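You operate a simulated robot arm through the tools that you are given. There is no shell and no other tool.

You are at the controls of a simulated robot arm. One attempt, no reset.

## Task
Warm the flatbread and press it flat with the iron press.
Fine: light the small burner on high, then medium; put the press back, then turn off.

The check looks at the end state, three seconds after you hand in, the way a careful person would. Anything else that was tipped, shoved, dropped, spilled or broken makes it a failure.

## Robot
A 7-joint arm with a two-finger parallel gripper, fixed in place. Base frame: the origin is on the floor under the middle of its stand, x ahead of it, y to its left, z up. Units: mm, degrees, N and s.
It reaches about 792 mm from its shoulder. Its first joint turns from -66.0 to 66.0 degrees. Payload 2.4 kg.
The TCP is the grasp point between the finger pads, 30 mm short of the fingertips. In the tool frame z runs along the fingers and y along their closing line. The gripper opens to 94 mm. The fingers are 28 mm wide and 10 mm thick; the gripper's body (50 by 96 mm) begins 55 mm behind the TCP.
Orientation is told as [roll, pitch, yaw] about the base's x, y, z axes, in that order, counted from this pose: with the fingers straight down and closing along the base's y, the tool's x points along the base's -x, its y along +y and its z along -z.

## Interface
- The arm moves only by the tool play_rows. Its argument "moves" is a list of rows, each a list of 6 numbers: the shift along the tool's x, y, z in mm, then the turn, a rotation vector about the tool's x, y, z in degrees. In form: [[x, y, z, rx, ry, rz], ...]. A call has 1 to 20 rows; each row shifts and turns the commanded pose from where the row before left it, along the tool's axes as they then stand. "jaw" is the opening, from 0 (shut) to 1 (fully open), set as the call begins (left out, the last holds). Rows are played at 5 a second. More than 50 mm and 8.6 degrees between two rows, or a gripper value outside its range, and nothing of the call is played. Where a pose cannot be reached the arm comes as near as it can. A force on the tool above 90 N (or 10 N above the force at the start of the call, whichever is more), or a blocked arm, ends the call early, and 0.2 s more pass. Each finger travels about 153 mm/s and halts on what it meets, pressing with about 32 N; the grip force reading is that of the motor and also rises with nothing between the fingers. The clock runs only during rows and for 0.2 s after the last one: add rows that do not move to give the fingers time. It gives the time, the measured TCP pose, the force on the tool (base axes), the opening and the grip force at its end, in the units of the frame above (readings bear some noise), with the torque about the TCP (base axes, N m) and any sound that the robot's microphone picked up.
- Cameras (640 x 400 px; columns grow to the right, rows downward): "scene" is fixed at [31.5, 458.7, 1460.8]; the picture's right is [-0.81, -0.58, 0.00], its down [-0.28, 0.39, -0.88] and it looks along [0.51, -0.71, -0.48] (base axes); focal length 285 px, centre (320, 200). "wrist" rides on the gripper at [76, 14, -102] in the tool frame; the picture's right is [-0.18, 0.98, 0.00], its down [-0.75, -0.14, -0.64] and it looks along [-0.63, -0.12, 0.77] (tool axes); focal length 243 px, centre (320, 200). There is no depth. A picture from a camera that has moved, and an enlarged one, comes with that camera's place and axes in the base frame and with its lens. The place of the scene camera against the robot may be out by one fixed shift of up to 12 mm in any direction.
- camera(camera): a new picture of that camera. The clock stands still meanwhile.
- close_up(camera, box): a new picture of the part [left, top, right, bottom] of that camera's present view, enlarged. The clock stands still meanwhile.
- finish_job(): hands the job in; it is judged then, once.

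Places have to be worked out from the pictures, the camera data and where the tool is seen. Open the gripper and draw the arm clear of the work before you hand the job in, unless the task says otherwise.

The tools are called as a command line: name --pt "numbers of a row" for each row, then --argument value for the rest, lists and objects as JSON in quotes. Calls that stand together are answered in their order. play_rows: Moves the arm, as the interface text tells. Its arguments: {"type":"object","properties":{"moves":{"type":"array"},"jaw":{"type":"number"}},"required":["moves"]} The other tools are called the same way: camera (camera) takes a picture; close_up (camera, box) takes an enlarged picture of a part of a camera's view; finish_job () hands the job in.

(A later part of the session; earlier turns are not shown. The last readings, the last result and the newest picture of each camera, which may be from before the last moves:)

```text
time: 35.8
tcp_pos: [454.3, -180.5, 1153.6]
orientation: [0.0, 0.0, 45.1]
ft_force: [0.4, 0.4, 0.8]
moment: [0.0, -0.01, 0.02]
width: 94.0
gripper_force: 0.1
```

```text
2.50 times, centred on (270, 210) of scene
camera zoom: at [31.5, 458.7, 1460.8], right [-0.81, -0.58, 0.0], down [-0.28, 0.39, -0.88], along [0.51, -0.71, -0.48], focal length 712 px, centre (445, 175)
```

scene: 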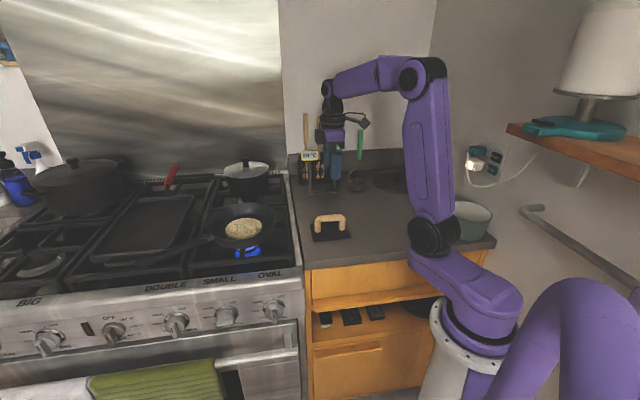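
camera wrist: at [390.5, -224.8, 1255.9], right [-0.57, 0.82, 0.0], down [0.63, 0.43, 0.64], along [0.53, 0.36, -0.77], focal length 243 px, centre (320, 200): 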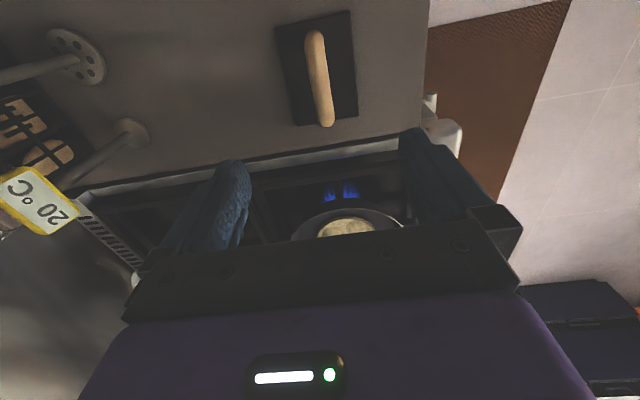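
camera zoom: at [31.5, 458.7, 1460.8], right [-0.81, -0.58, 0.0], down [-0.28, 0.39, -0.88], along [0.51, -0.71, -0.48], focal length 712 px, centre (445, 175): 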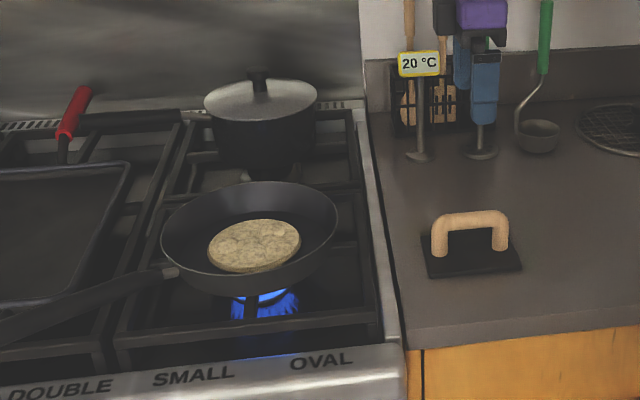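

Flames are clear under the pan. The bread top is triangulated at about (648,12,949). The handle is centred under the jaws, so I descend to just above it and check before straddling it.

play_rows --pt "0 0 40 0 0 0" --pt "0 0 40 0 0 0" --pt "0 0 40 0 0 0" --pt "0 0 23 0 0 0" --pt "0 0 0 0 0 0"

camera --camera "wrist"

close_up --camera "scene" --box '[290, 150, 380, 250]'

```text
time: 37.0
tcp_pos: [455.6, -180.7, 1009.6]
orientation: [0.0, 0.0, 45.0]
ft_force: [-0.2, 0.3, 0.0]
moment: [0.0, 0.01, -0.02]
width: 94.0
gripper_force: 0.1
```

```text
taken
camera wrist: at [390.7, -225.1, 1111.6], right [-0.56, 0.83, 0.0], down [0.63, 0.43, 0.64], along [0.53, 0.36, -0.77], focal length 243 px, centre (320, 200)
```

wrist: 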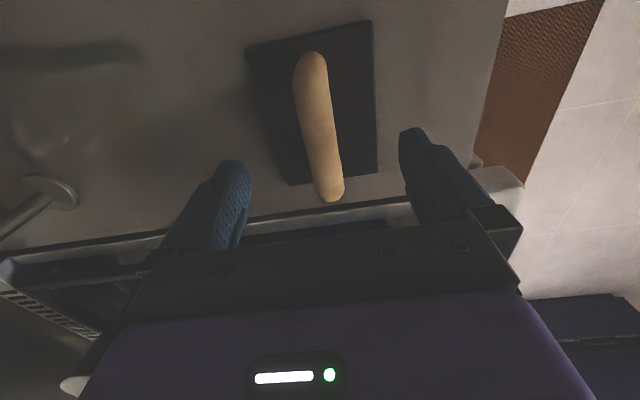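

```text
4.00 times, centred on (335, 200) of scene
camera zoom: at [31.5, 458.7, 1460.8], right [-0.81, -0.58, 0.0], down [-0.28, 0.39, -0.88], along [0.51, -0.71, -0.48], focal length 1138 px, centre (260, 200)
```

zoom: 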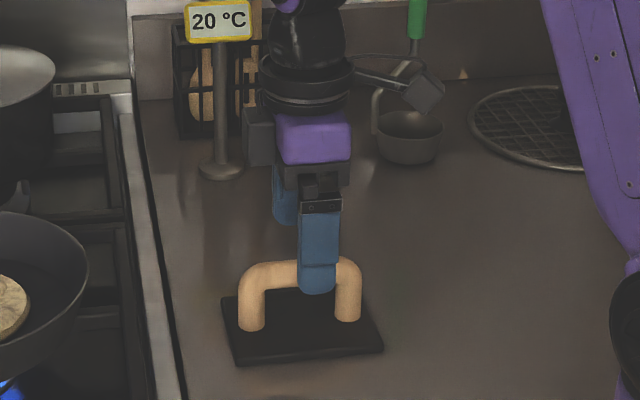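

Projecting the handle at z≈957 matches what I see: it's centred along the bar, within ~2 mm laterally, and ~1.5° of twist. I apply that correction and descend to straddle the bar.

play_rows --pt "0 1.5 15 0 0 1.5" --pt "0 0 20 0 0 0" --pt "0 0 17 0 0 0" --pt "0 0 0 0 0 0"

camera --camera "wrist"

close_up --camera "scene" --box '[290, 150, 380, 250]'

```text
time: 38.0
tcp_pos: [454.5, -179.3, 958.4]
orientation: [0.0, -0.1, 43.6]
ft_force: [0.1, -0.7, 0.5]
moment: [-0.01, -0.02, 0.0]
width: 94.0
gripper_force: 0.1
```

```text
taken
camera wrist: at [389.3, -222.4, 1060.4], right [-0.54, 0.84, 0.0], down [0.64, 0.42, 0.64], along [0.54, 0.35, -0.77], focal length 243 px, centre (320, 200)
```

wrist: 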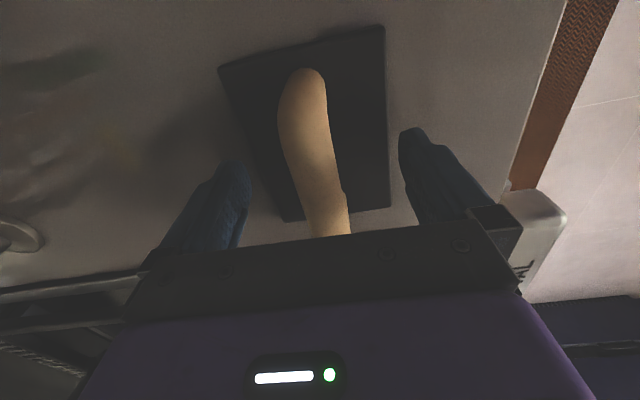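

```text
4.00 times, centred on (335, 200) of scene
camera zoom: at [31.5, 458.7, 1460.8], right [-0.81, -0.58, 0.0], down [-0.28, 0.39, -0.88], along [0.51, -0.71, -0.48], focal length 1138 px, centre (260, 200)
```

zoom: 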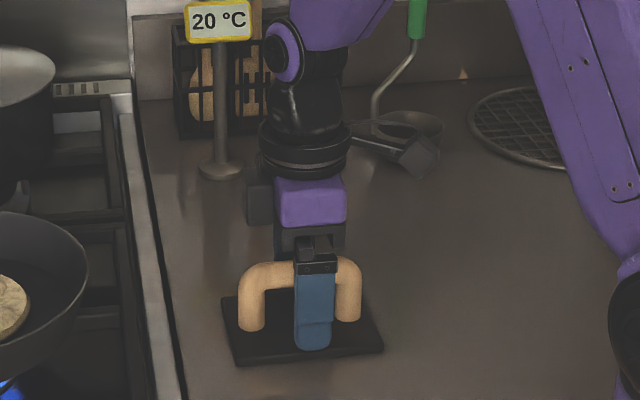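

Both fingers straddle the bar with the tips above the plate. I close the grip.

play_rows --pt "0 0 0 0 0 0" --pt "0 0 0 0 0 0" --pt "0 0 0 0 0 0" --pt "0 0 0 0 0 0" --jaw 0

camera --camera "wrist"

close_up --camera "scene" --box '[290, 150, 380, 250]'

```text
time: 39.0
tcp_pos: [454.3, -179.6, 958.1]
orientation: [0.0, -0.1, 43.5]
ft_force: [-0.3, -0.2, -0.1]
moment: [-0.11, 0.06, 0.14]
width: 26.1
gripper_force: 31.5
```

```text
taken
camera wrist: at [389.4, -222.4, 1060.6], right [-0.54, 0.84, 0.0], down [0.64, 0.42, 0.64], along [0.54, 0.35, -0.77], focal length 243 px, centre (320, 200)
```

wrist: 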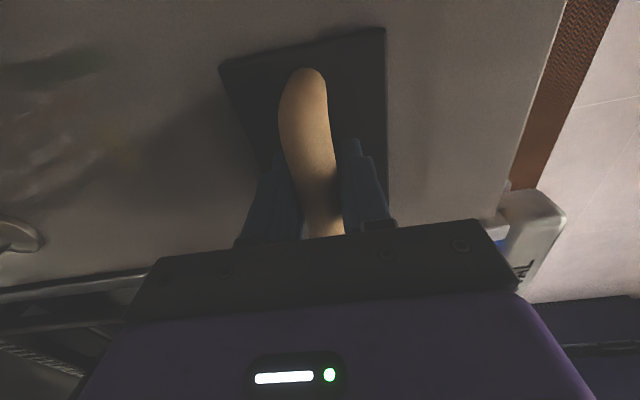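

```text
4.00 times, centred on (335, 200) of scene
camera zoom: at [31.5, 458.7, 1460.8], right [-0.81, -0.58, 0.0], down [-0.28, 0.39, -0.88], along [0.51, -0.71, -0.48], focal length 1138 px, centre (260, 200)
```

zoom: 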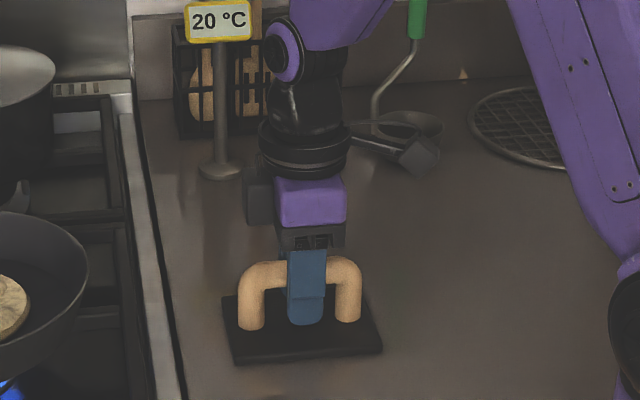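

The grip holds at 26 mm width with the press unmoved (home pose: TCP 454.3,-179.6,958.1, yaw 43.5). I lift slowly and check the load.

play_rows --pt "0 0 -5 0 0 0" --pt "0 0 -10 0 0 0" --pt "0 0 -15 0 0 0" --pt "0 0 -20 0 0 0" --pt "0 0 0 0 0 0"

camera --camera "wrist"

close_up --camera "scene" --box '[290, 150, 380, 250]'

```text
time: 40.2
tcp_pos: [453.1, -179.9, 1008.3]
orientation: [0.0, 0.1, 43.4]
ft_force: [0.1, 0.2, -4.5]
moment: [-0.01, 0.04, -0.01]
width: 26.1
gripper_force: 32.6
```

```text
taken
camera wrist: at [389.3, -222.1, 1111.3], right [-0.54, 0.84, 0.0], down [0.64, 0.42, 0.64], along [0.54, 0.35, -0.77], focal length 243 px, centre (320, 200)
```

wrist: 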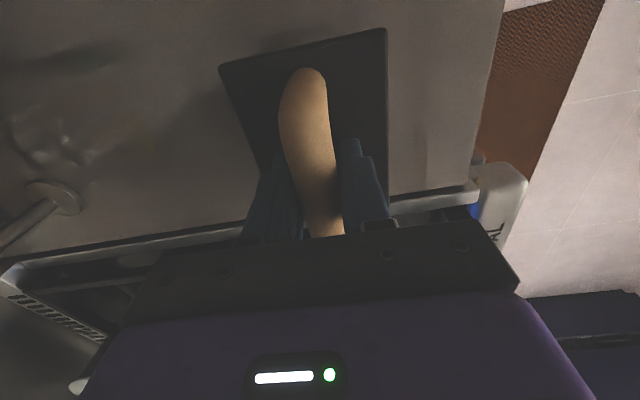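

```text
4.00 times, centred on (335, 200) of scene
camera zoom: at [31.6, 458.6, 1460.9], right [-0.81, -0.58, 0.0], down [-0.28, 0.39, -0.88], along [0.51, -0.71, -0.48], focal length 1138 px, centre (260, 200)
```

zoom: 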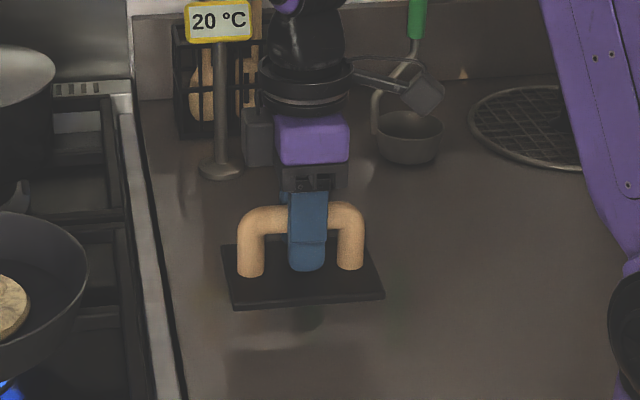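

The press weighs ~4.5 N and hangs level. I raise it higher, carry it over to the pan and look.

play_rows --pt "0 0 -36 0 0 0" --pt "0 0 -36 0 0 0" --pt "-34.2 0.7 0 0 0 0" --pt "-34.2 0.7 0 0 0 0" --pt "-34.2 0.7 0 0 0 0" --pt "-34.2 0.7 0 0 0 0" --pt "-34.2 0.7 0 0 0 0" --pt "-34.2 0.7 0 0 0 0" --pt "-34.2 0.7 0 0 0 0" --pt "-34.2 0.7 0 0 0 0" --pt "0 0 0 0 0 0"

camera --camera "wrist"

camera --camera "scene"

close_up --camera "scene" --box '[180, 130, 340, 290]'

```text
time: 42.6
tcp_pos: [650.0, 15.4, 1081.4]
orientation: [0.1, 0.0, 43.3]
ft_force: [0.2, -1.5, -4.8]
moment: [0.01, -0.01, -0.01]
width: 26.2
gripper_force: 32.2
```

```text
taken
camera wrist: at [585.9, -27.5, 1183.8], right [-0.54, 0.84, 0.0], down [0.65, 0.42, 0.64], along [0.54, 0.35, -0.77], focal length 243 px, centre (320, 200)
```

wrist: 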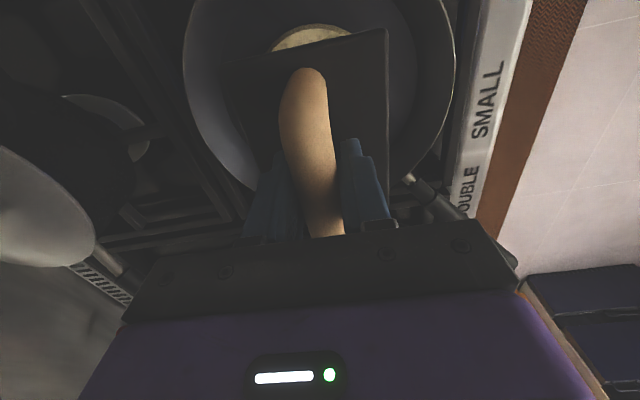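

```text
taken
```

scene: 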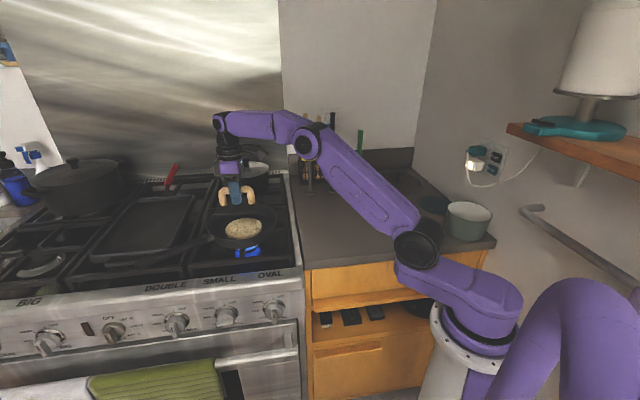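

```text
2.50 times, centred on (260, 210) of scene
camera zoom: at [31.6, 458.7, 1460.8], right [-0.81, -0.58, 0.0], down [-0.28, 0.39, -0.88], along [0.51, -0.71, -0.48], focal length 712 px, centre (470, 175)
```

zoom: 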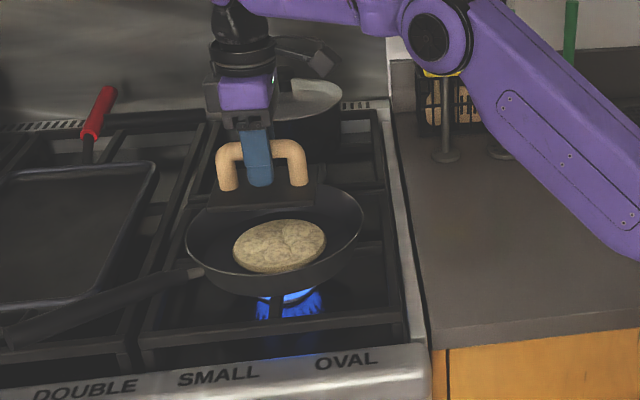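

The press hovers above the pan. I zoom in on the wrist view to check the centring against the bread and pan before lowering.

close_up --camera "wrist" --box '[170, 0, 470, 200]'

close_up --camera "scene" --box '[200, 170, 290, 260]'

```text
2.00 times, centred on (320, 100) of wrist
camera zoom: at [585.9, -27.5, 1183.8], right [-0.54, 0.84, 0.0], down [0.65, 0.42, 0.64], along [0.54, 0.35, -0.77], focal length 485 px, centre (320, 400)
```

zoom: 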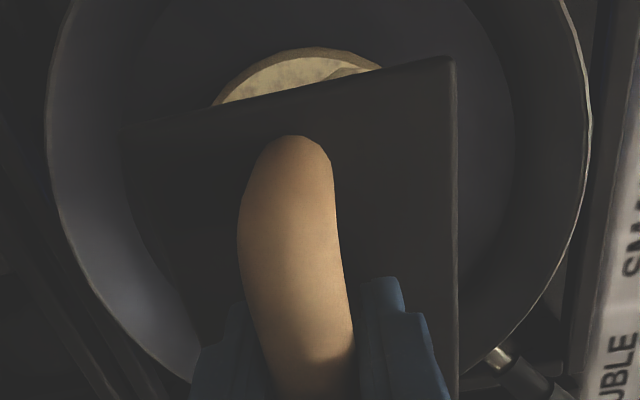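

```text
4.44 times, centred on (245, 215) of scene
camera zoom: at [31.6, 458.7, 1460.8], right [-0.81, -0.58, 0.0], down [-0.28, 0.39, -0.88], along [0.51, -0.71, -0.48], focal length 1265 px, centre (653, 133)
```

zoom: 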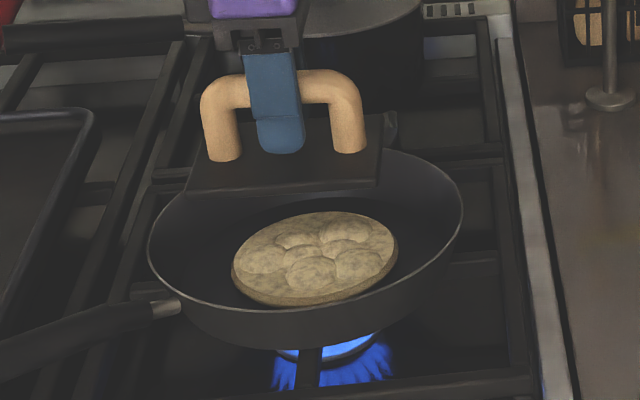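

The bread and pan centres agree at about (649,10), so I shift 3 mm along the bar to centre and lower to ~20 mm above the bread.

play_rows --pt "3 0 15 0 0 0" --pt "0 0 15 0 0 0" --pt "0 0 12 0 0 0" --pt "0 0 10 0 0 0" --pt "0 0 0 0 0 0"

close_up --camera "wrist" --box '[170, 0, 470, 200]'

close_up --camera "scene" --box '[200, 170, 290, 260]'

```text
time: 43.8
tcp_pos: [646.2, 10.4, 1028.6]
orientation: [0.0, 0.0, 43.6]
ft_force: [0.2, -0.1, -3.6]
moment: [-0.02, 0.0, 0.0]
width: 26.2
gripper_force: 32.2
```

```text
2.00 times, centred on (320, 100) of wrist
camera zoom: at [581.6, -31.6, 1131.1], right [-0.54, 0.84, 0.0], down [0.64, 0.42, 0.64], along [0.54, 0.35, -0.77], focal length 485 px, centre (320, 400)
```

zoom: 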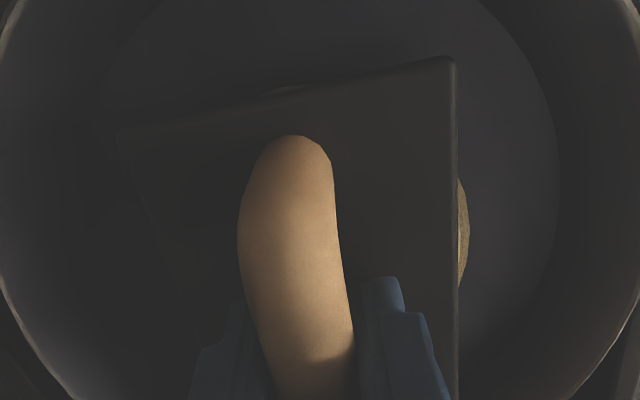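

```text
4.44 times, centred on (245, 215) of scene
camera zoom: at [31.6, 458.7, 1460.8], right [-0.81, -0.58, 0.0], down [-0.28, 0.39, -0.88], along [0.51, -0.71, -0.48], focal length 1265 px, centre (653, 133)
```

zoom: 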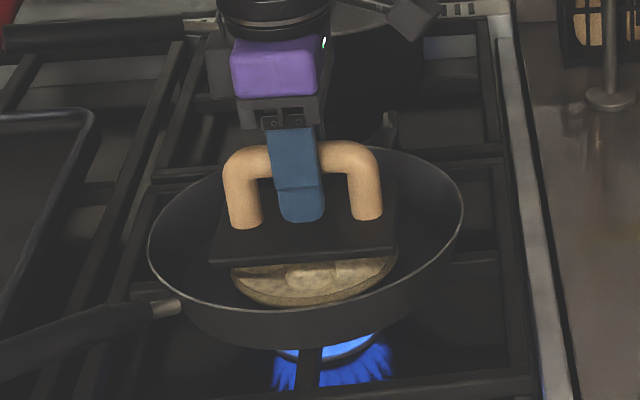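

The press is centred over the bread with bread edges showing evenly. I lower slowly to find contact.

play_rows --pt "0 0 3 0 0 0" --pt "0 0 3 0 0 0" --pt "0 0 3 0 0 0" --pt "0 0 3 0 0 0" --pt "0 0 2 0 0 0" --pt "0 0 0 0 0 0"

close_up --camera "scene" --box '[200, 170, 290, 260]'

```text
time: 45.2
tcp_pos: [646.3, 11.2, 1013.5]
orientation: [0.0, -0.1, 43.4]
ft_force: [0.3, -0.3, -5.3]
moment: [-0.02, 0.01, -0.01]
width: 25.9
gripper_force: 31.7
```

```text
4.44 times, centred on (245, 215) of scene
camera zoom: at [31.6, 458.7, 1460.8], right [-0.81, -0.58, 0.0], down [-0.28, 0.39, -0.88], along [0.51, -0.71, -0.48], focal length 1265 px, centre (653, 133)
```

zoom: 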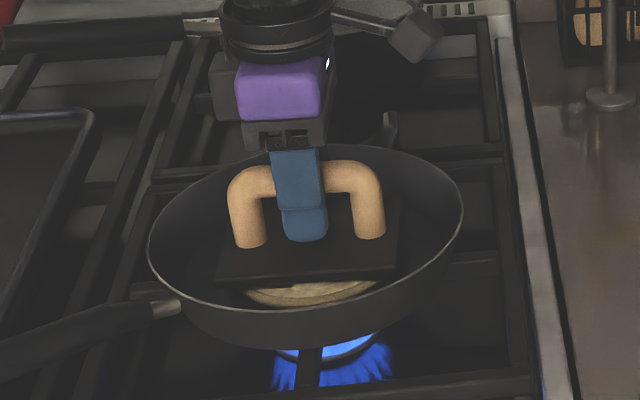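

No contact yet (only the press's own weight reads). I go on lowering in 2 mm steps.

play_rows --pt "0 0 2 0 0 0" --pt "0 0 2 0 0 0" --pt "0 0 2 0 0 0" --pt "0 0 0 0 0 0"

close_up --camera "scene" --box '[200, 170, 290, 260]'

```text
time: 46.2
tcp_pos: [646.4, 10.5, 1008.0]
orientation: [0.0, 0.0, 43.6]
ft_force: [-0.1, 0.0, -5.6]
moment: [0.01, 0.02, -0.02]
width: 26.0
gripper_force: 31.6
```

```text
4.44 times, centred on (245, 215) of scene
camera zoom: at [31.6, 458.7, 1460.8], right [-0.81, -0.58, 0.0], down [-0.28, 0.39, -0.88], along [0.51, -0.71, -0.48], focal length 1265 px, centre (653, 133)
```

zoom: 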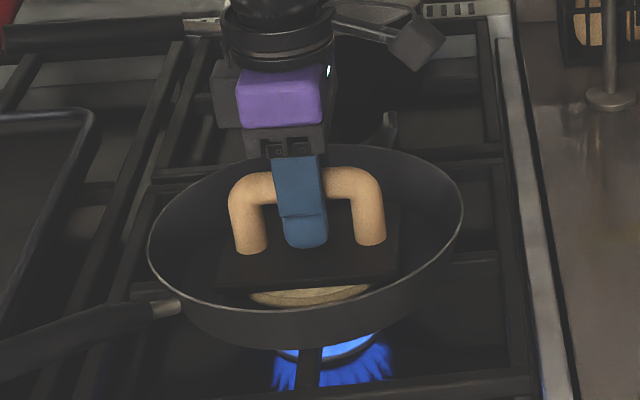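

Still no contact force, and the gap is closing. I keep lowering in small steps.

play_rows --pt "0 0 1.5 0 0 0" --pt "0 0 1.5 0 0 0" --pt "0 0 1 0 0 0" --pt "0 0 0 0 0 0"

play_rows --pt "0 0 1 0 0 0" --pt "0 0 1 0 0 0" --pt "0 0 1 0 0 0" --pt "0 0 0 0 0 0"

close_up --camera "scene" --box '[200, 170, 290, 260]'

```text
time: 47.2
tcp_pos: [645.1, 10.2, 1006.8]
orientation: [-0.3, -0.3, 43.5]
ft_force: [-3.4, -0.8, 29.1]
moment: [-0.3, 0.29, -0.02]
width: 26.0
gripper_force: 32.1
```

```text
time: 48.2
tcp_pos: [647.0, 10.7, 1004.7]
orientation: [-0.4, -0.3, 43.4]
ft_force: [-2.0, -3.1, 31.5]
moment: [0.04, -0.03, -0.01]
width: 26.0
gripper_force: 32.1
```

```text
4.44 times, centred on (245, 215) of scene
camera zoom: at [30.8, 458.6, 1460.9], right [-0.81, -0.58, 0.0], down [-0.28, 0.39, -0.88], along [0.51, -0.71, -0.48], focal length 1265 px, centre (653, 133)
```

zoom: 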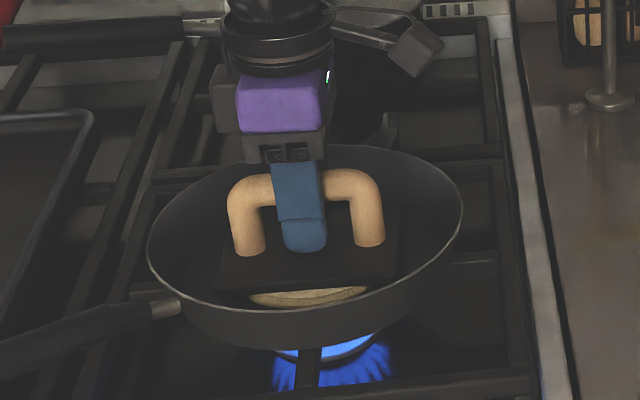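

Contact is made at TCP z≈1007. Pressing reads ~31 N with level moments and the bread is slowly yielding. I hold for a moment and press a little further.

play_rows --pt "0 0 0 0 0 0" --pt "0 0 0 0 0 0" --pt "0 0 0 0 0 0" --pt "0 0 0 0 0 0" --pt "0 0 0 0 0 0"

play_rows --pt "0 0 1 0 0 0" --pt "0 0 0 0 0 0" --pt "0 0 1 0 0 0" --pt "0 0 0 0 0 0" --pt "0 0 0 0 0 0" --pt "0 0 0 0 0 0"

close_up --camera "scene" --box '[200, 170, 290, 260]'

```text
time: 49.4
tcp_pos: [647.7, 11.9, 1004.1]
orientation: [-0.2, -0.3, 43.5]
ft_force: [-1.2, -2.4, 30.1]
moment: [0.03, -0.06, -0.01]
width: 26.1
gripper_force: 32.1
```

```text
time: 50.8
tcp_pos: [647.2, 11.3, 1003.1]
orientation: [-0.2, -0.3, 43.5]
ft_force: [-1.5, 0.2, 31.5]
moment: [0.01, 0.0, 0.0]
width: 25.9
gripper_force: 32.3
```

```text
4.44 times, centred on (245, 215) of scene
camera zoom: at [30.8, 458.7, 1460.9], right [-0.81, -0.58, 0.0], down [-0.28, 0.39, -0.88], along [0.51, -0.71, -0.48], focal length 1265 px, centre (653, 133)
```

zoom: 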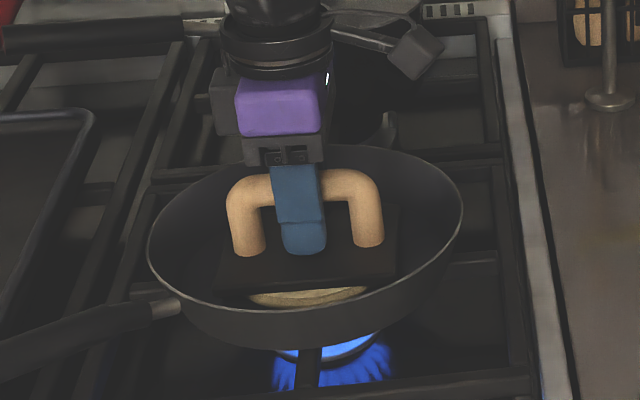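

The force plateaus at ~31 N and the fingers seem to have slid ~5 mm down the handle, so friction is limiting it. I zoom in on the bread edge to see how it's doing.

close_up --camera "scene" --box '[222, 200, 272, 250]'

close_up --camera "wrist" --box '[170, 0, 470, 200]'

camera --camera "scene"

```text
8.00 times, centred on (247, 225) of scene
camera zoom: at [30.8, 458.7, 1460.9], right [-0.81, -0.58, 0.0], down [-0.28, 0.39, -0.88], along [0.51, -0.71, -0.48], focal length 2277 px, centre (904, 0)
```

zoom: 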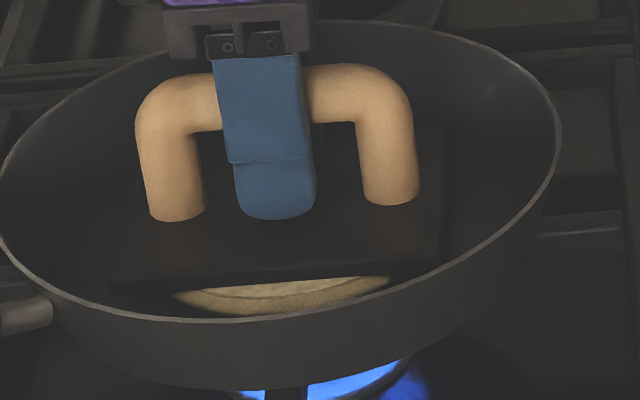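

```text
2.00 times, centred on (320, 100) of wrist
camera zoom: at [582.2, -31.0, 1104.7], right [-0.54, 0.84, 0.0], down [0.64, 0.42, 0.65], along [0.54, 0.35, -0.76], focal length 485 px, centre (320, 400)
```

zoom: 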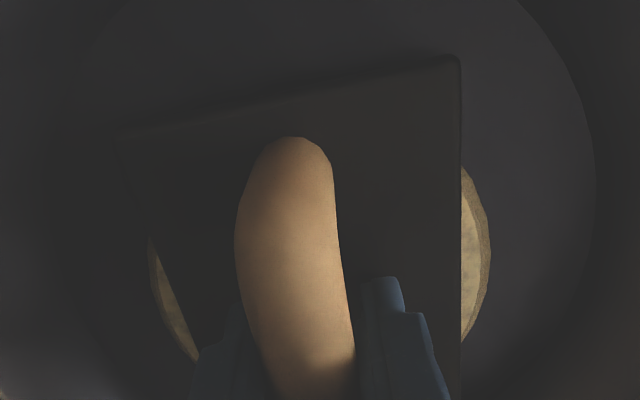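

```text
taken
```

scene: 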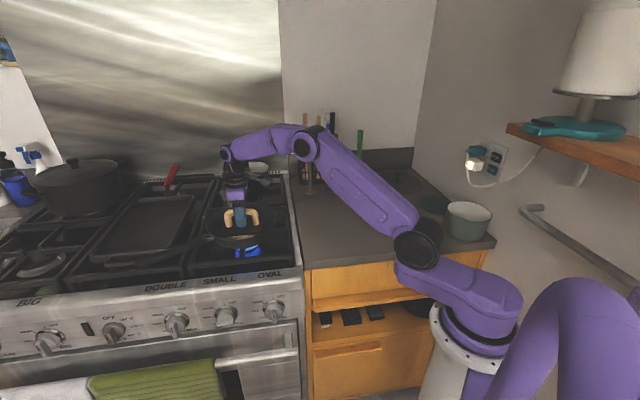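

The plate sits level and centred on the bread, with margins showing on both sides. I hold the pressure for 4 s and see whether the force relaxes.

play_rows --pt "0 0 0 0 0 0" --pt "0 0 0 0 0 0" --pt "0 0 0 0 0 0" --pt "0 0 0 0 0 0" --pt "0 0 0 0 0 0" --pt "0 0 0 0 0 0" --pt "0 0 0 0 0 0" --pt "0 0 0 0 0 0" --pt "0 0 0 0 0 0" --pt "0 0 0 0 0 0" --pt "0 0 0 0 0 0" --pt "0 0 0 0 0 0" --pt "0 0 0 0 0 0" --pt "0 0 0 0 0 0" --pt "0 0 0 0 0 0" --pt "0 0 0 0 0 0" --pt "0 0 0 0 0 0" --pt "0 0 0 0 0 0" --pt "0 0 0 0 0 0" --pt "0 0 0 0 0 0"

close_up --camera "scene" --box '[222, 200, 272, 250]'

close_up --camera "scene" --box '[280, 110, 350, 200]'

```text
time: 55.0
tcp_pos: [647.2, 11.7, 1002.1]
orientation: [-0.3, -0.3, 43.5]
ft_force: [0.9, -0.4, 29.5]
moment: [0.01, -0.07, 0.01]
width: 25.9
gripper_force: 31.6
```

```text
8.00 times, centred on (247, 225) of scene
camera zoom: at [30.9, 458.7, 1460.9], right [-0.81, -0.58, 0.0], down [-0.28, 0.39, -0.88], along [0.51, -0.71, -0.48], focal length 2277 px, centre (904, 0)
```

zoom: 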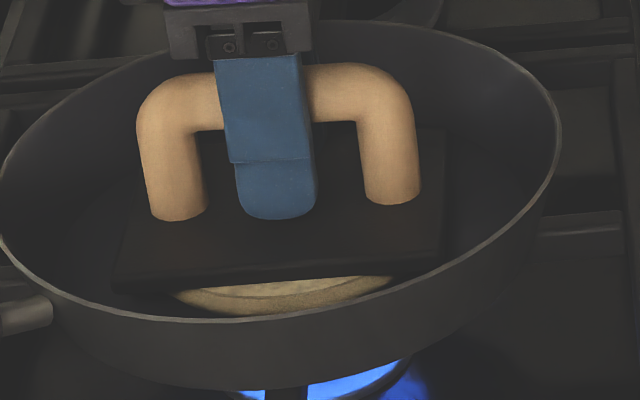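

```text
4.44 times, centred on (315, 155) of scene
camera zoom: at [30.9, 458.7, 1460.9], right [-0.81, -0.58, 0.0], down [-0.28, 0.39, -0.88], along [0.51, -0.71, -0.48], focal length 1265 px, centre (342, 400)
```

zoom: 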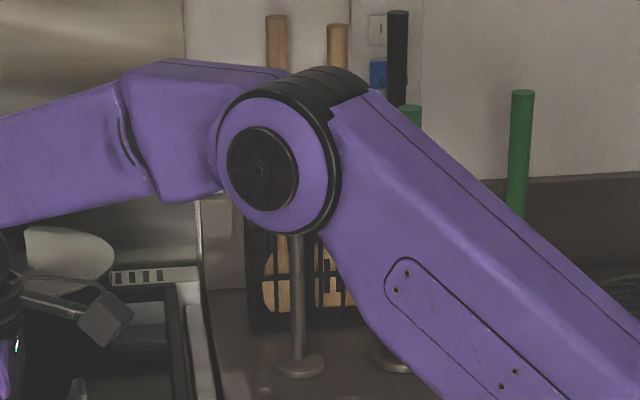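

There's no visible change from holding. I raise the press ~70 mm to inspect the bread directly.

play_rows --pt "0 0 -4 0 0 0" --pt "0 0 -6 0 0 0" --pt "0 0 -15 0 0 0" --pt "0 0 -25 0 0 0" --pt "0 0 -25 0 0 0" --pt "0 0 0 0 0 0"

close_up --camera "scene" --box '[200, 180, 290, 270]'

close_up --camera "wrist" --box '[170, 0, 470, 200]'

camera --camera "scene"

```text
time: 56.4
tcp_pos: [644.7, 11.9, 1074.2]
orientation: [0.2, 0.1, 43.4]
ft_force: [0.0, 0.5, -4.6]
moment: [-0.03, 0.0, 0.02]
width: 26.2
gripper_force: 31.9
```

```text
4.44 times, centred on (245, 225) of scene
camera zoom: at [31.6, 458.7, 1460.8], right [-0.81, -0.58, 0.0], down [-0.28, 0.39, -0.88], along [0.51, -0.71, -0.48], focal length 1265 px, centre (653, 89)
```

zoom: 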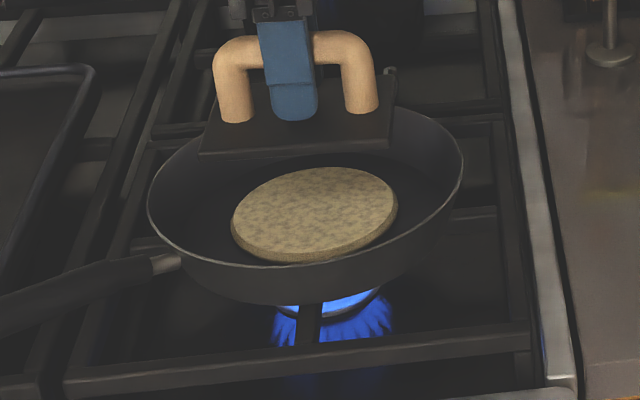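

```text
2.00 times, centred on (320, 100) of wrist
camera zoom: at [580.3, -31.9, 1175.4], right [-0.54, 0.84, 0.0], down [0.64, 0.42, 0.64], along [0.54, 0.35, -0.77], focal length 485 px, centre (320, 400)
```

zoom: 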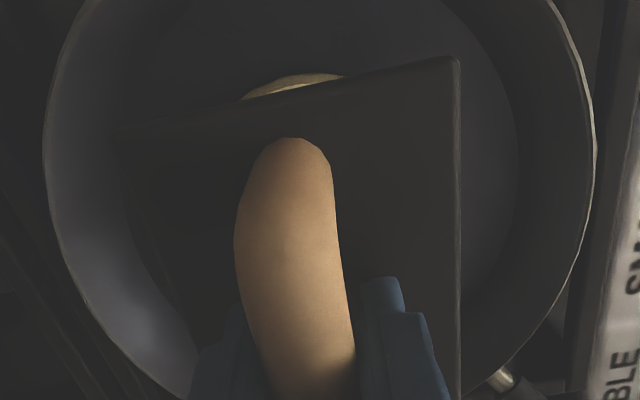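

```text
taken
```

scene: 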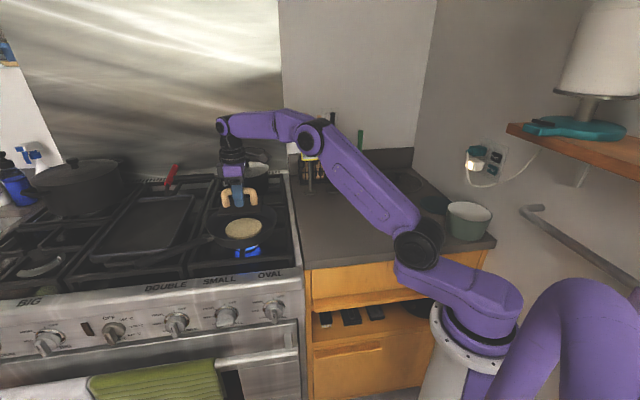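

The bread's top is now smooth and flat, so the bubbles are pressed out. I retrace the path and carry the press back above its original spot.

play_rows --pt "33.8 -0.7 0 0 0 0" --pt "33.8 -0.7 0 0 0 0" --pt "33.8 -0.7 0 0 0 0" --pt "33.8 -0.7 0 0 0 0" --pt "33.8 -0.7 0 0 0 0" --pt "33.8 -0.7 0 0 0 0" --pt "33.8 -0.7 0 0 0 0" --pt "34.0 -0.7 0 0 0 0" --pt "0 0 0 0 0 0" --pt "0 0 25 0 0 0" --pt "0 0 25 0 0 0" --pt "0 0 25 0 0 0" --pt "0 0 15 0 0 0" --pt "0 0 0 0 0 0"

close_up --camera "scene" --box '[290, 150, 380, 250]'

camera --camera "wrist"

close_up --camera "scene" --box '[200, 180, 290, 270]'

```text
time: 59.4
tcp_pos: [451.8, -180.8, 982.7]
orientation: [0.1, 0.0, 43.5]
ft_force: [0.3, -0.3, -4.5]
moment: [-0.03, 0.02, 0.03]
width: 26.2
gripper_force: 31.9
```

```text
4.00 times, centred on (335, 200) of scene
camera zoom: at [31.6, 458.6, 1460.9], right [-0.81, -0.58, 0.0], down [-0.28, 0.39, -0.88], along [0.51, -0.71, -0.48], focal length 1138 px, centre (260, 200)
```

zoom: 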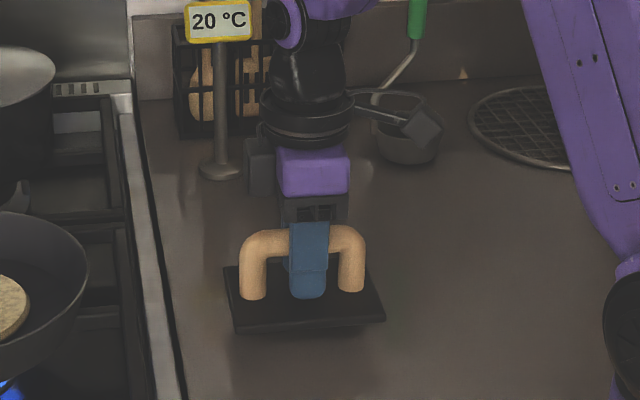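

```text
taken
camera wrist: at [388.1, -222.9, 1085.6], right [-0.54, 0.84, 0.0], down [0.64, 0.42, 0.64], along [0.54, 0.35, -0.77], focal length 243 px, centre (320, 200)
```

wrist: 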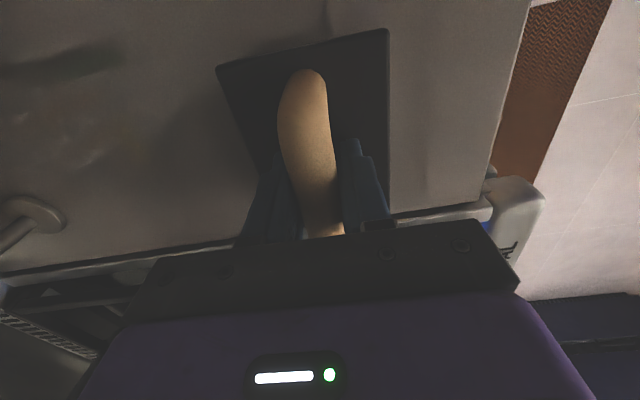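

```text
4.44 times, centred on (245, 225) of scene
camera zoom: at [31.6, 458.6, 1460.9], right [-0.81, -0.58, 0.0], down [-0.28, 0.39, -0.88], along [0.51, -0.71, -0.48], focal length 1265 px, centre (653, 89)
```

zoom: 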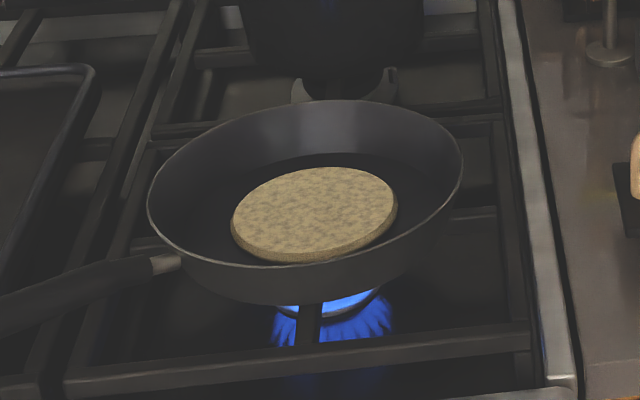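

The press is over its original spot, ~25–30 mm above the counter. I lower it slowly until contact.

play_rows --pt "0 0 8 0 0 0" --pt "0 0 6 0 0 0" --pt "0 0 4 0 0 0" --pt "0 0 2 0 0 0" --pt "0 0 0 0 0 0"

close_up --camera "scene" --box '[290, 150, 380, 250]'

```text
time: 60.6
tcp_pos: [452.2, -180.1, 962.3]
orientation: [-0.1, -0.1, 43.5]
ft_force: [-0.2, 0.9, -5.3]
moment: [-0.03, 0.0, 0.0]
width: 26.2
gripper_force: 32.0
```

```text
4.00 times, centred on (335, 200) of scene
camera zoom: at [31.6, 458.6, 1460.9], right [-0.81, -0.58, 0.0], down [-0.28, 0.39, -0.88], along [0.51, -0.71, -0.48], focal length 1138 px, centre (260, 200)
```

zoom: 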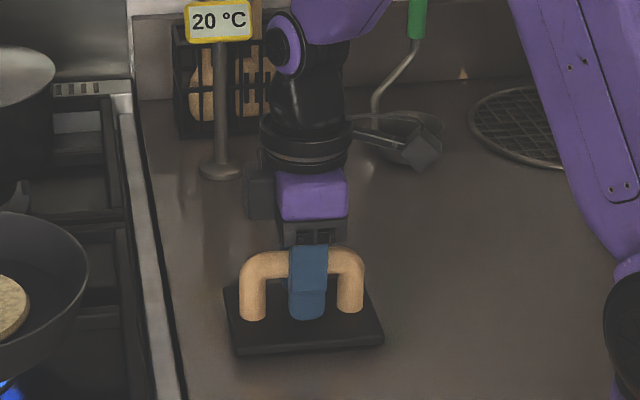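

About 8 mm remains by comparison with the original picture. I continue in small steps.

play_rows --pt "0 0 2 0 0 0" --pt "0 0 2 0 0 0" --pt "0 0 1.5 0 0 0" --pt "0 0 0 0 0 0"

play_rows --pt "0 0 1 0 0 0" --pt "0 0 1 0 0 0" --pt "0 0 0 0 0 0"

close_up --camera "scene" --box '[290, 150, 380, 250]'

```text
time: 61.6
tcp_pos: [453.6, -179.0, 958.2]
orientation: [0.0, 0.0, 43.4]
ft_force: [0.2, 0.1, -4.0]
moment: [0.03, 0.03, -0.01]
width: 26.2
gripper_force: 32.0
```

```text
time: 62.4
tcp_pos: [452.2, -179.4, 956.3]
orientation: [0.1, 0.0, 43.5]
ft_force: [0.2, 0.3, -5.1]
moment: [0.0, 0.02, -0.01]
width: 25.9
gripper_force: 32.0
```

```text
4.00 times, centred on (335, 200) of scene
camera zoom: at [31.6, 458.6, 1460.9], right [-0.81, -0.58, 0.0], down [-0.28, 0.39, -0.88], along [0.51, -0.71, -0.48], focal length 1138 px, centre (260, 200)
```

zoom: 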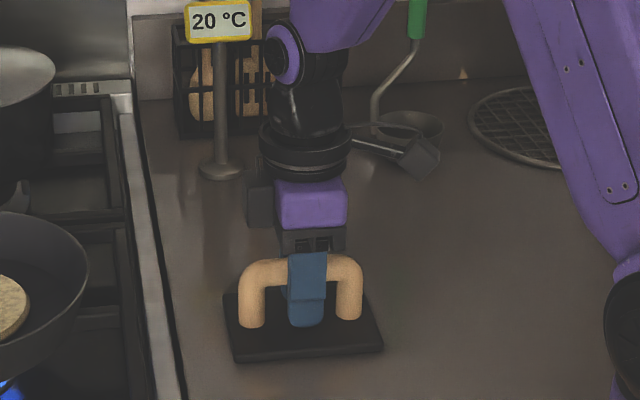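

It's nearly down, perhaps 2 mm to go. I lower the last bit until the weight transfers.

play_rows --pt "0 0 1 0 0 0" --pt "0 0 1 0 0 0" --pt "0 0 0 0 0 0"

```text
time: 63.2
tcp_pos: [454.8, -179.3, 952.6]
orientation: [-0.1, 0.0, 43.5]
ft_force: [-2.1, 0.4, 0.6]
moment: [0.35, -0.16, 0.1]
width: 26.3
gripper_force: 32.5
```

The weight has transferred onto the counter. I open the jaws and rise straight up.

play_rows --pt "0 0 0 0 0 0" --pt "0 0 0 0 0 0" --pt "0 0 0 0 0 0" --jaw 1

play_rows --pt "0 0 -15 0 0 0" --pt "0 0 -40 0 0 0" --pt "0 0 -48 0 0 0" --pt "0 0 -48 0 0 0" --pt "0 0 -48 0 0 0" --pt "0 0 0 0 0 0"

camera --camera "scene"

camera --camera "wrist"

close_up --camera "scene" --box '[190, 130, 380, 280]'

```text
time: 64.0
tcp_pos: [454.8, -179.5, 954.4]
orientation: [0.0, 0.0, 43.5]
ft_force: [0.8, 0.7, -0.7]
moment: [0.01, 0.01, 0.05]
width: 94.0
gripper_force: 0.1
```

```text
time: 65.4
tcp_pos: [455.2, -176.4, 1153.8]
orientation: [0.0, 0.0, 43.6]
ft_force: [-0.4, 0.1, -0.2]
moment: [0.0, -0.03, -0.04]
width: 94.2
gripper_force: 0.0
```

```text
taken
```

scene: 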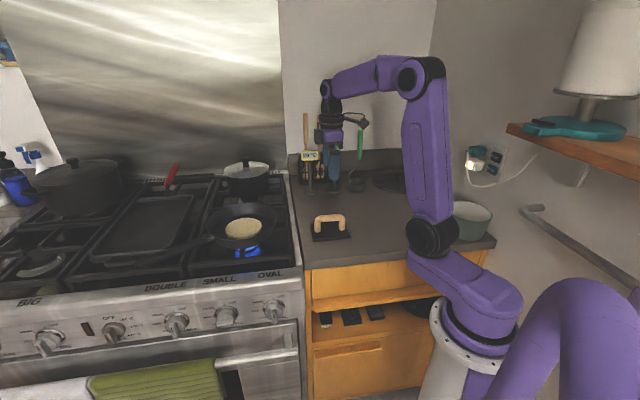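

```text
taken
camera wrist: at [389.9, -218.4, 1256.4], right [-0.54, 0.84, 0.0], down [0.64, 0.42, 0.64], along [0.54, 0.35, -0.77], focal length 243 px, centre (320, 200)
```

wrist: 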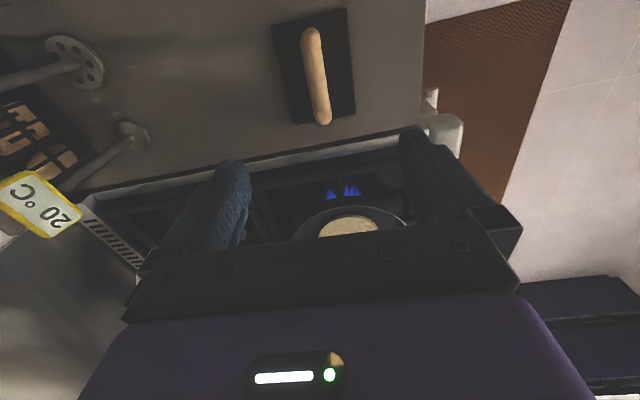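

```text
2.67 times, centred on (285, 205) of scene
camera zoom: at [31.5, 458.7, 1460.8], right [-0.81, -0.58, 0.0], down [-0.28, 0.39, -0.88], along [0.51, -0.71, -0.48], focal length 759 px, centre (413, 187)
```

zoom: 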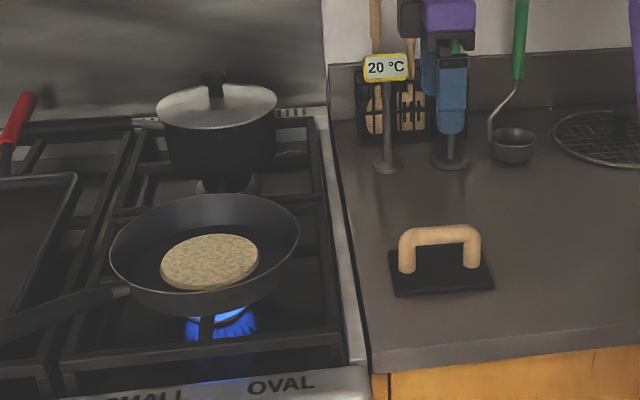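

The press is back where it was and standing level, and the bread is flat. Before turning off, I zoom in on the bread to judge how well it has warmed.

close_up --camera "scene" --box '[215, 205, 270, 250]'

close_up --camera "scene" --box '[295, 130, 345, 200]'

close_up --camera "wrist" --box '[240, 0, 420, 140]'

close_up --camera "wrist" --box '[290, 160, 420, 250]'

```text
8.89 times, centred on (242, 228) of scene
camera zoom: at [31.5, 458.7, 1460.8], right [-0.81, -0.58, 0.0], down [-0.28, 0.39, -0.88], along [0.51, -0.71, -0.48], focal length 2530 px, centre (1009, -44)
```

zoom: 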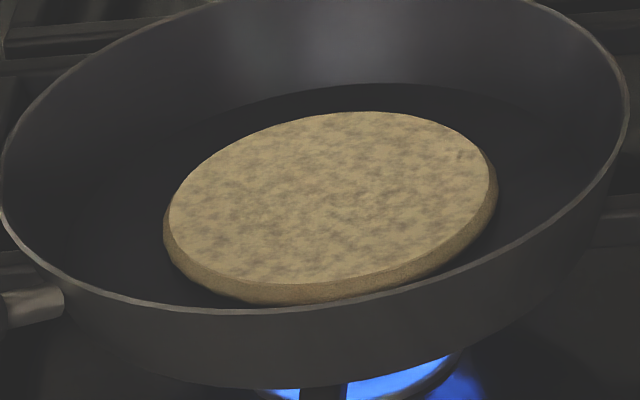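

```text
5.71 times, centred on (320, 165) of scene
camera zoom: at [31.5, 458.7, 1460.8], right [-0.81, -0.58, 0.0], down [-0.28, 0.39, -0.88], along [0.51, -0.71, -0.48], focal length 1626 px, centre (320, 400)
```

zoom: 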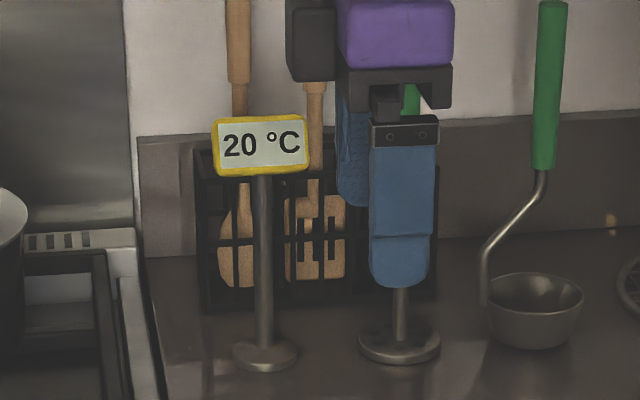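

```text
2.86 times, centred on (330, 70) of wrist
camera zoom: at [389.9, -218.4, 1256.4], right [-0.54, 0.84, 0.0], down [0.64, 0.42, 0.64], along [0.54, 0.35, -0.77], focal length 693 px, centre (291, 571)
```

zoom: 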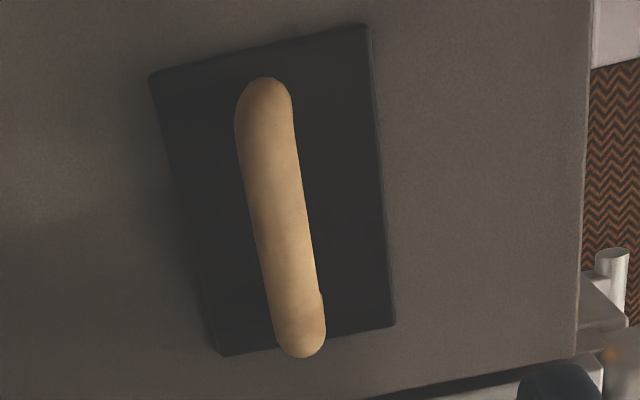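

```text
4.44 times, centred on (355, 205) of wrist
camera zoom: at [389.9, -218.4, 1256.4], right [-0.54, 0.84, 0.0], down [0.64, 0.42, 0.64], along [0.54, 0.35, -0.77], focal length 1078 px, centre (164, 178)
```

zoom: 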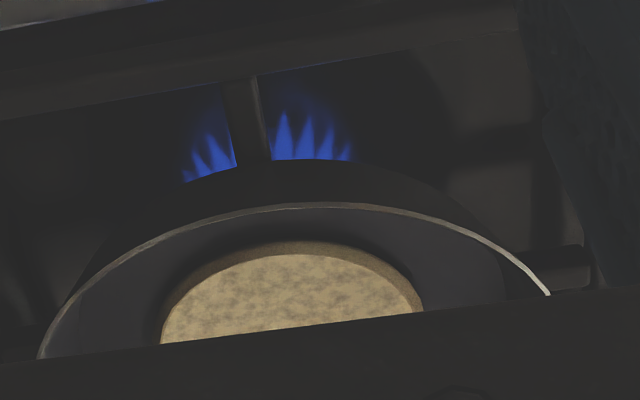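

The bread shows an even golden tone with no charring, and it has had about 43 s of flame. I move back toward the front of the stove at safe height, letting it warm a little more on medium, then check again.

play_rows --pt "0 0 0 0 0 7.5" --pt "0 0 0 0 0 7.5" --pt "0 0 0 0 0 7.5" --pt "0 0 0 0 0 7.5" --pt "0 0 0 0 0 7.5" --pt "0 0 0 0 0 7.5" --pt "0 0 0 0 0 7.5" --pt "0 0 0 0 0 7.5" --pt "0 0 0 0 0 7.5" --pt "0 0 0 0 0 7.5" --pt "0 0 0 0 0 7.5" --pt "0 0 0 0 0 6" --pt "0 0 0 0 0 0" --pt "0 0 0 0 0 0" --pt "0 0 0 0 0 0" --pt "0 0 0 0 0 0" --pt "0 0 0 0 0 0" --pt "0 0 0 0 0 0" --pt "0 0 0 0 0 0" --pt "0 0 0 0 0 0"

play_rows --pt "0 0 0 0 0 0" --pt "0 0 0 0 0 0" --pt "0 0 0 0 0 0" --pt "0 0 0 0 0 0" --pt "0 0 0 0 0 0" --pt "0 0 0 0 0 0" --pt "0 0 0 0 0 0" --pt "0 0 0 0 0 0" --pt "0 0 0 0 0 0" --pt "0 0 0 0 0 0" --pt "0 0 0 0 0 0" --pt "0 0 0 0 0 0" --pt "0 0 0 0 0 0" --pt "0 0 0 0 0 0" --pt "0 0 0 0 0 0" --pt "0 0 0 0 0 0" --pt "0 0 0 0 0 0" --pt "0 0 0 0 0 0" --pt "0 0 0 0 0 0" --pt "0 0 0 0 0 0"

close_up --camera "scene" --box '[215, 205, 270, 250]'

camera --camera "scene"

```text
time: 69.6
tcp_pos: [453.5, -179.1, 1152.5]
orientation: [0.1, 0.0, -45.0]
ft_force: [-0.3, -0.2, 0.9]
moment: [0.0, -0.01, 0.04]
width: 94.0
gripper_force: 0.0
```

```text
time: 73.8
tcp_pos: [453.4, -179.4, 1152.2]
orientation: [0.0, -0.1, -45.0]
ft_force: [0.0, 0.6, -0.5]
moment: [-0.02, -0.01, 0.0]
width: 94.1
gripper_force: 0.1
```

```text
8.89 times, centred on (242, 228) of scene
camera zoom: at [31.5, 458.7, 1460.8], right [-0.81, -0.58, 0.0], down [-0.28, 0.39, -0.88], along [0.51, -0.71, -0.48], focal length 2530 px, centre (1009, -44)
```

zoom: 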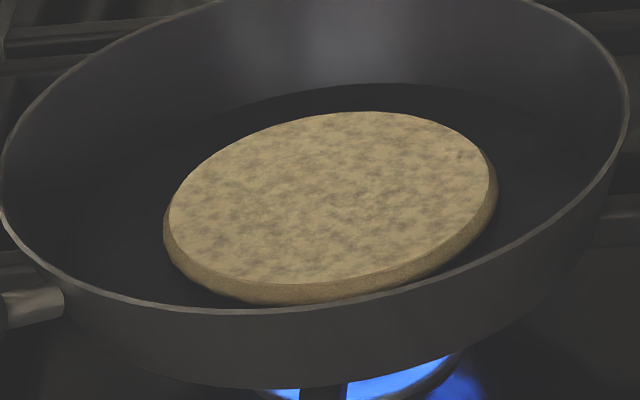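

```text
taken
```

scene: 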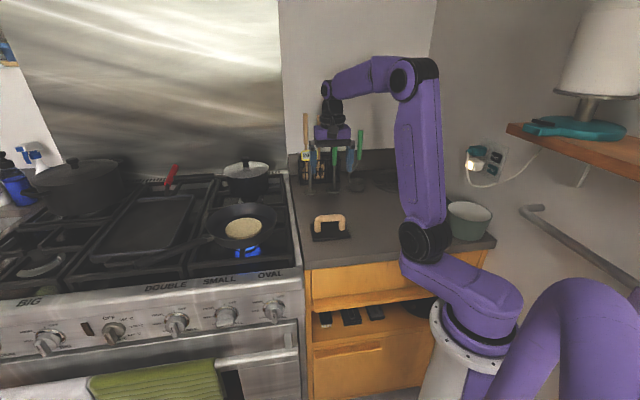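

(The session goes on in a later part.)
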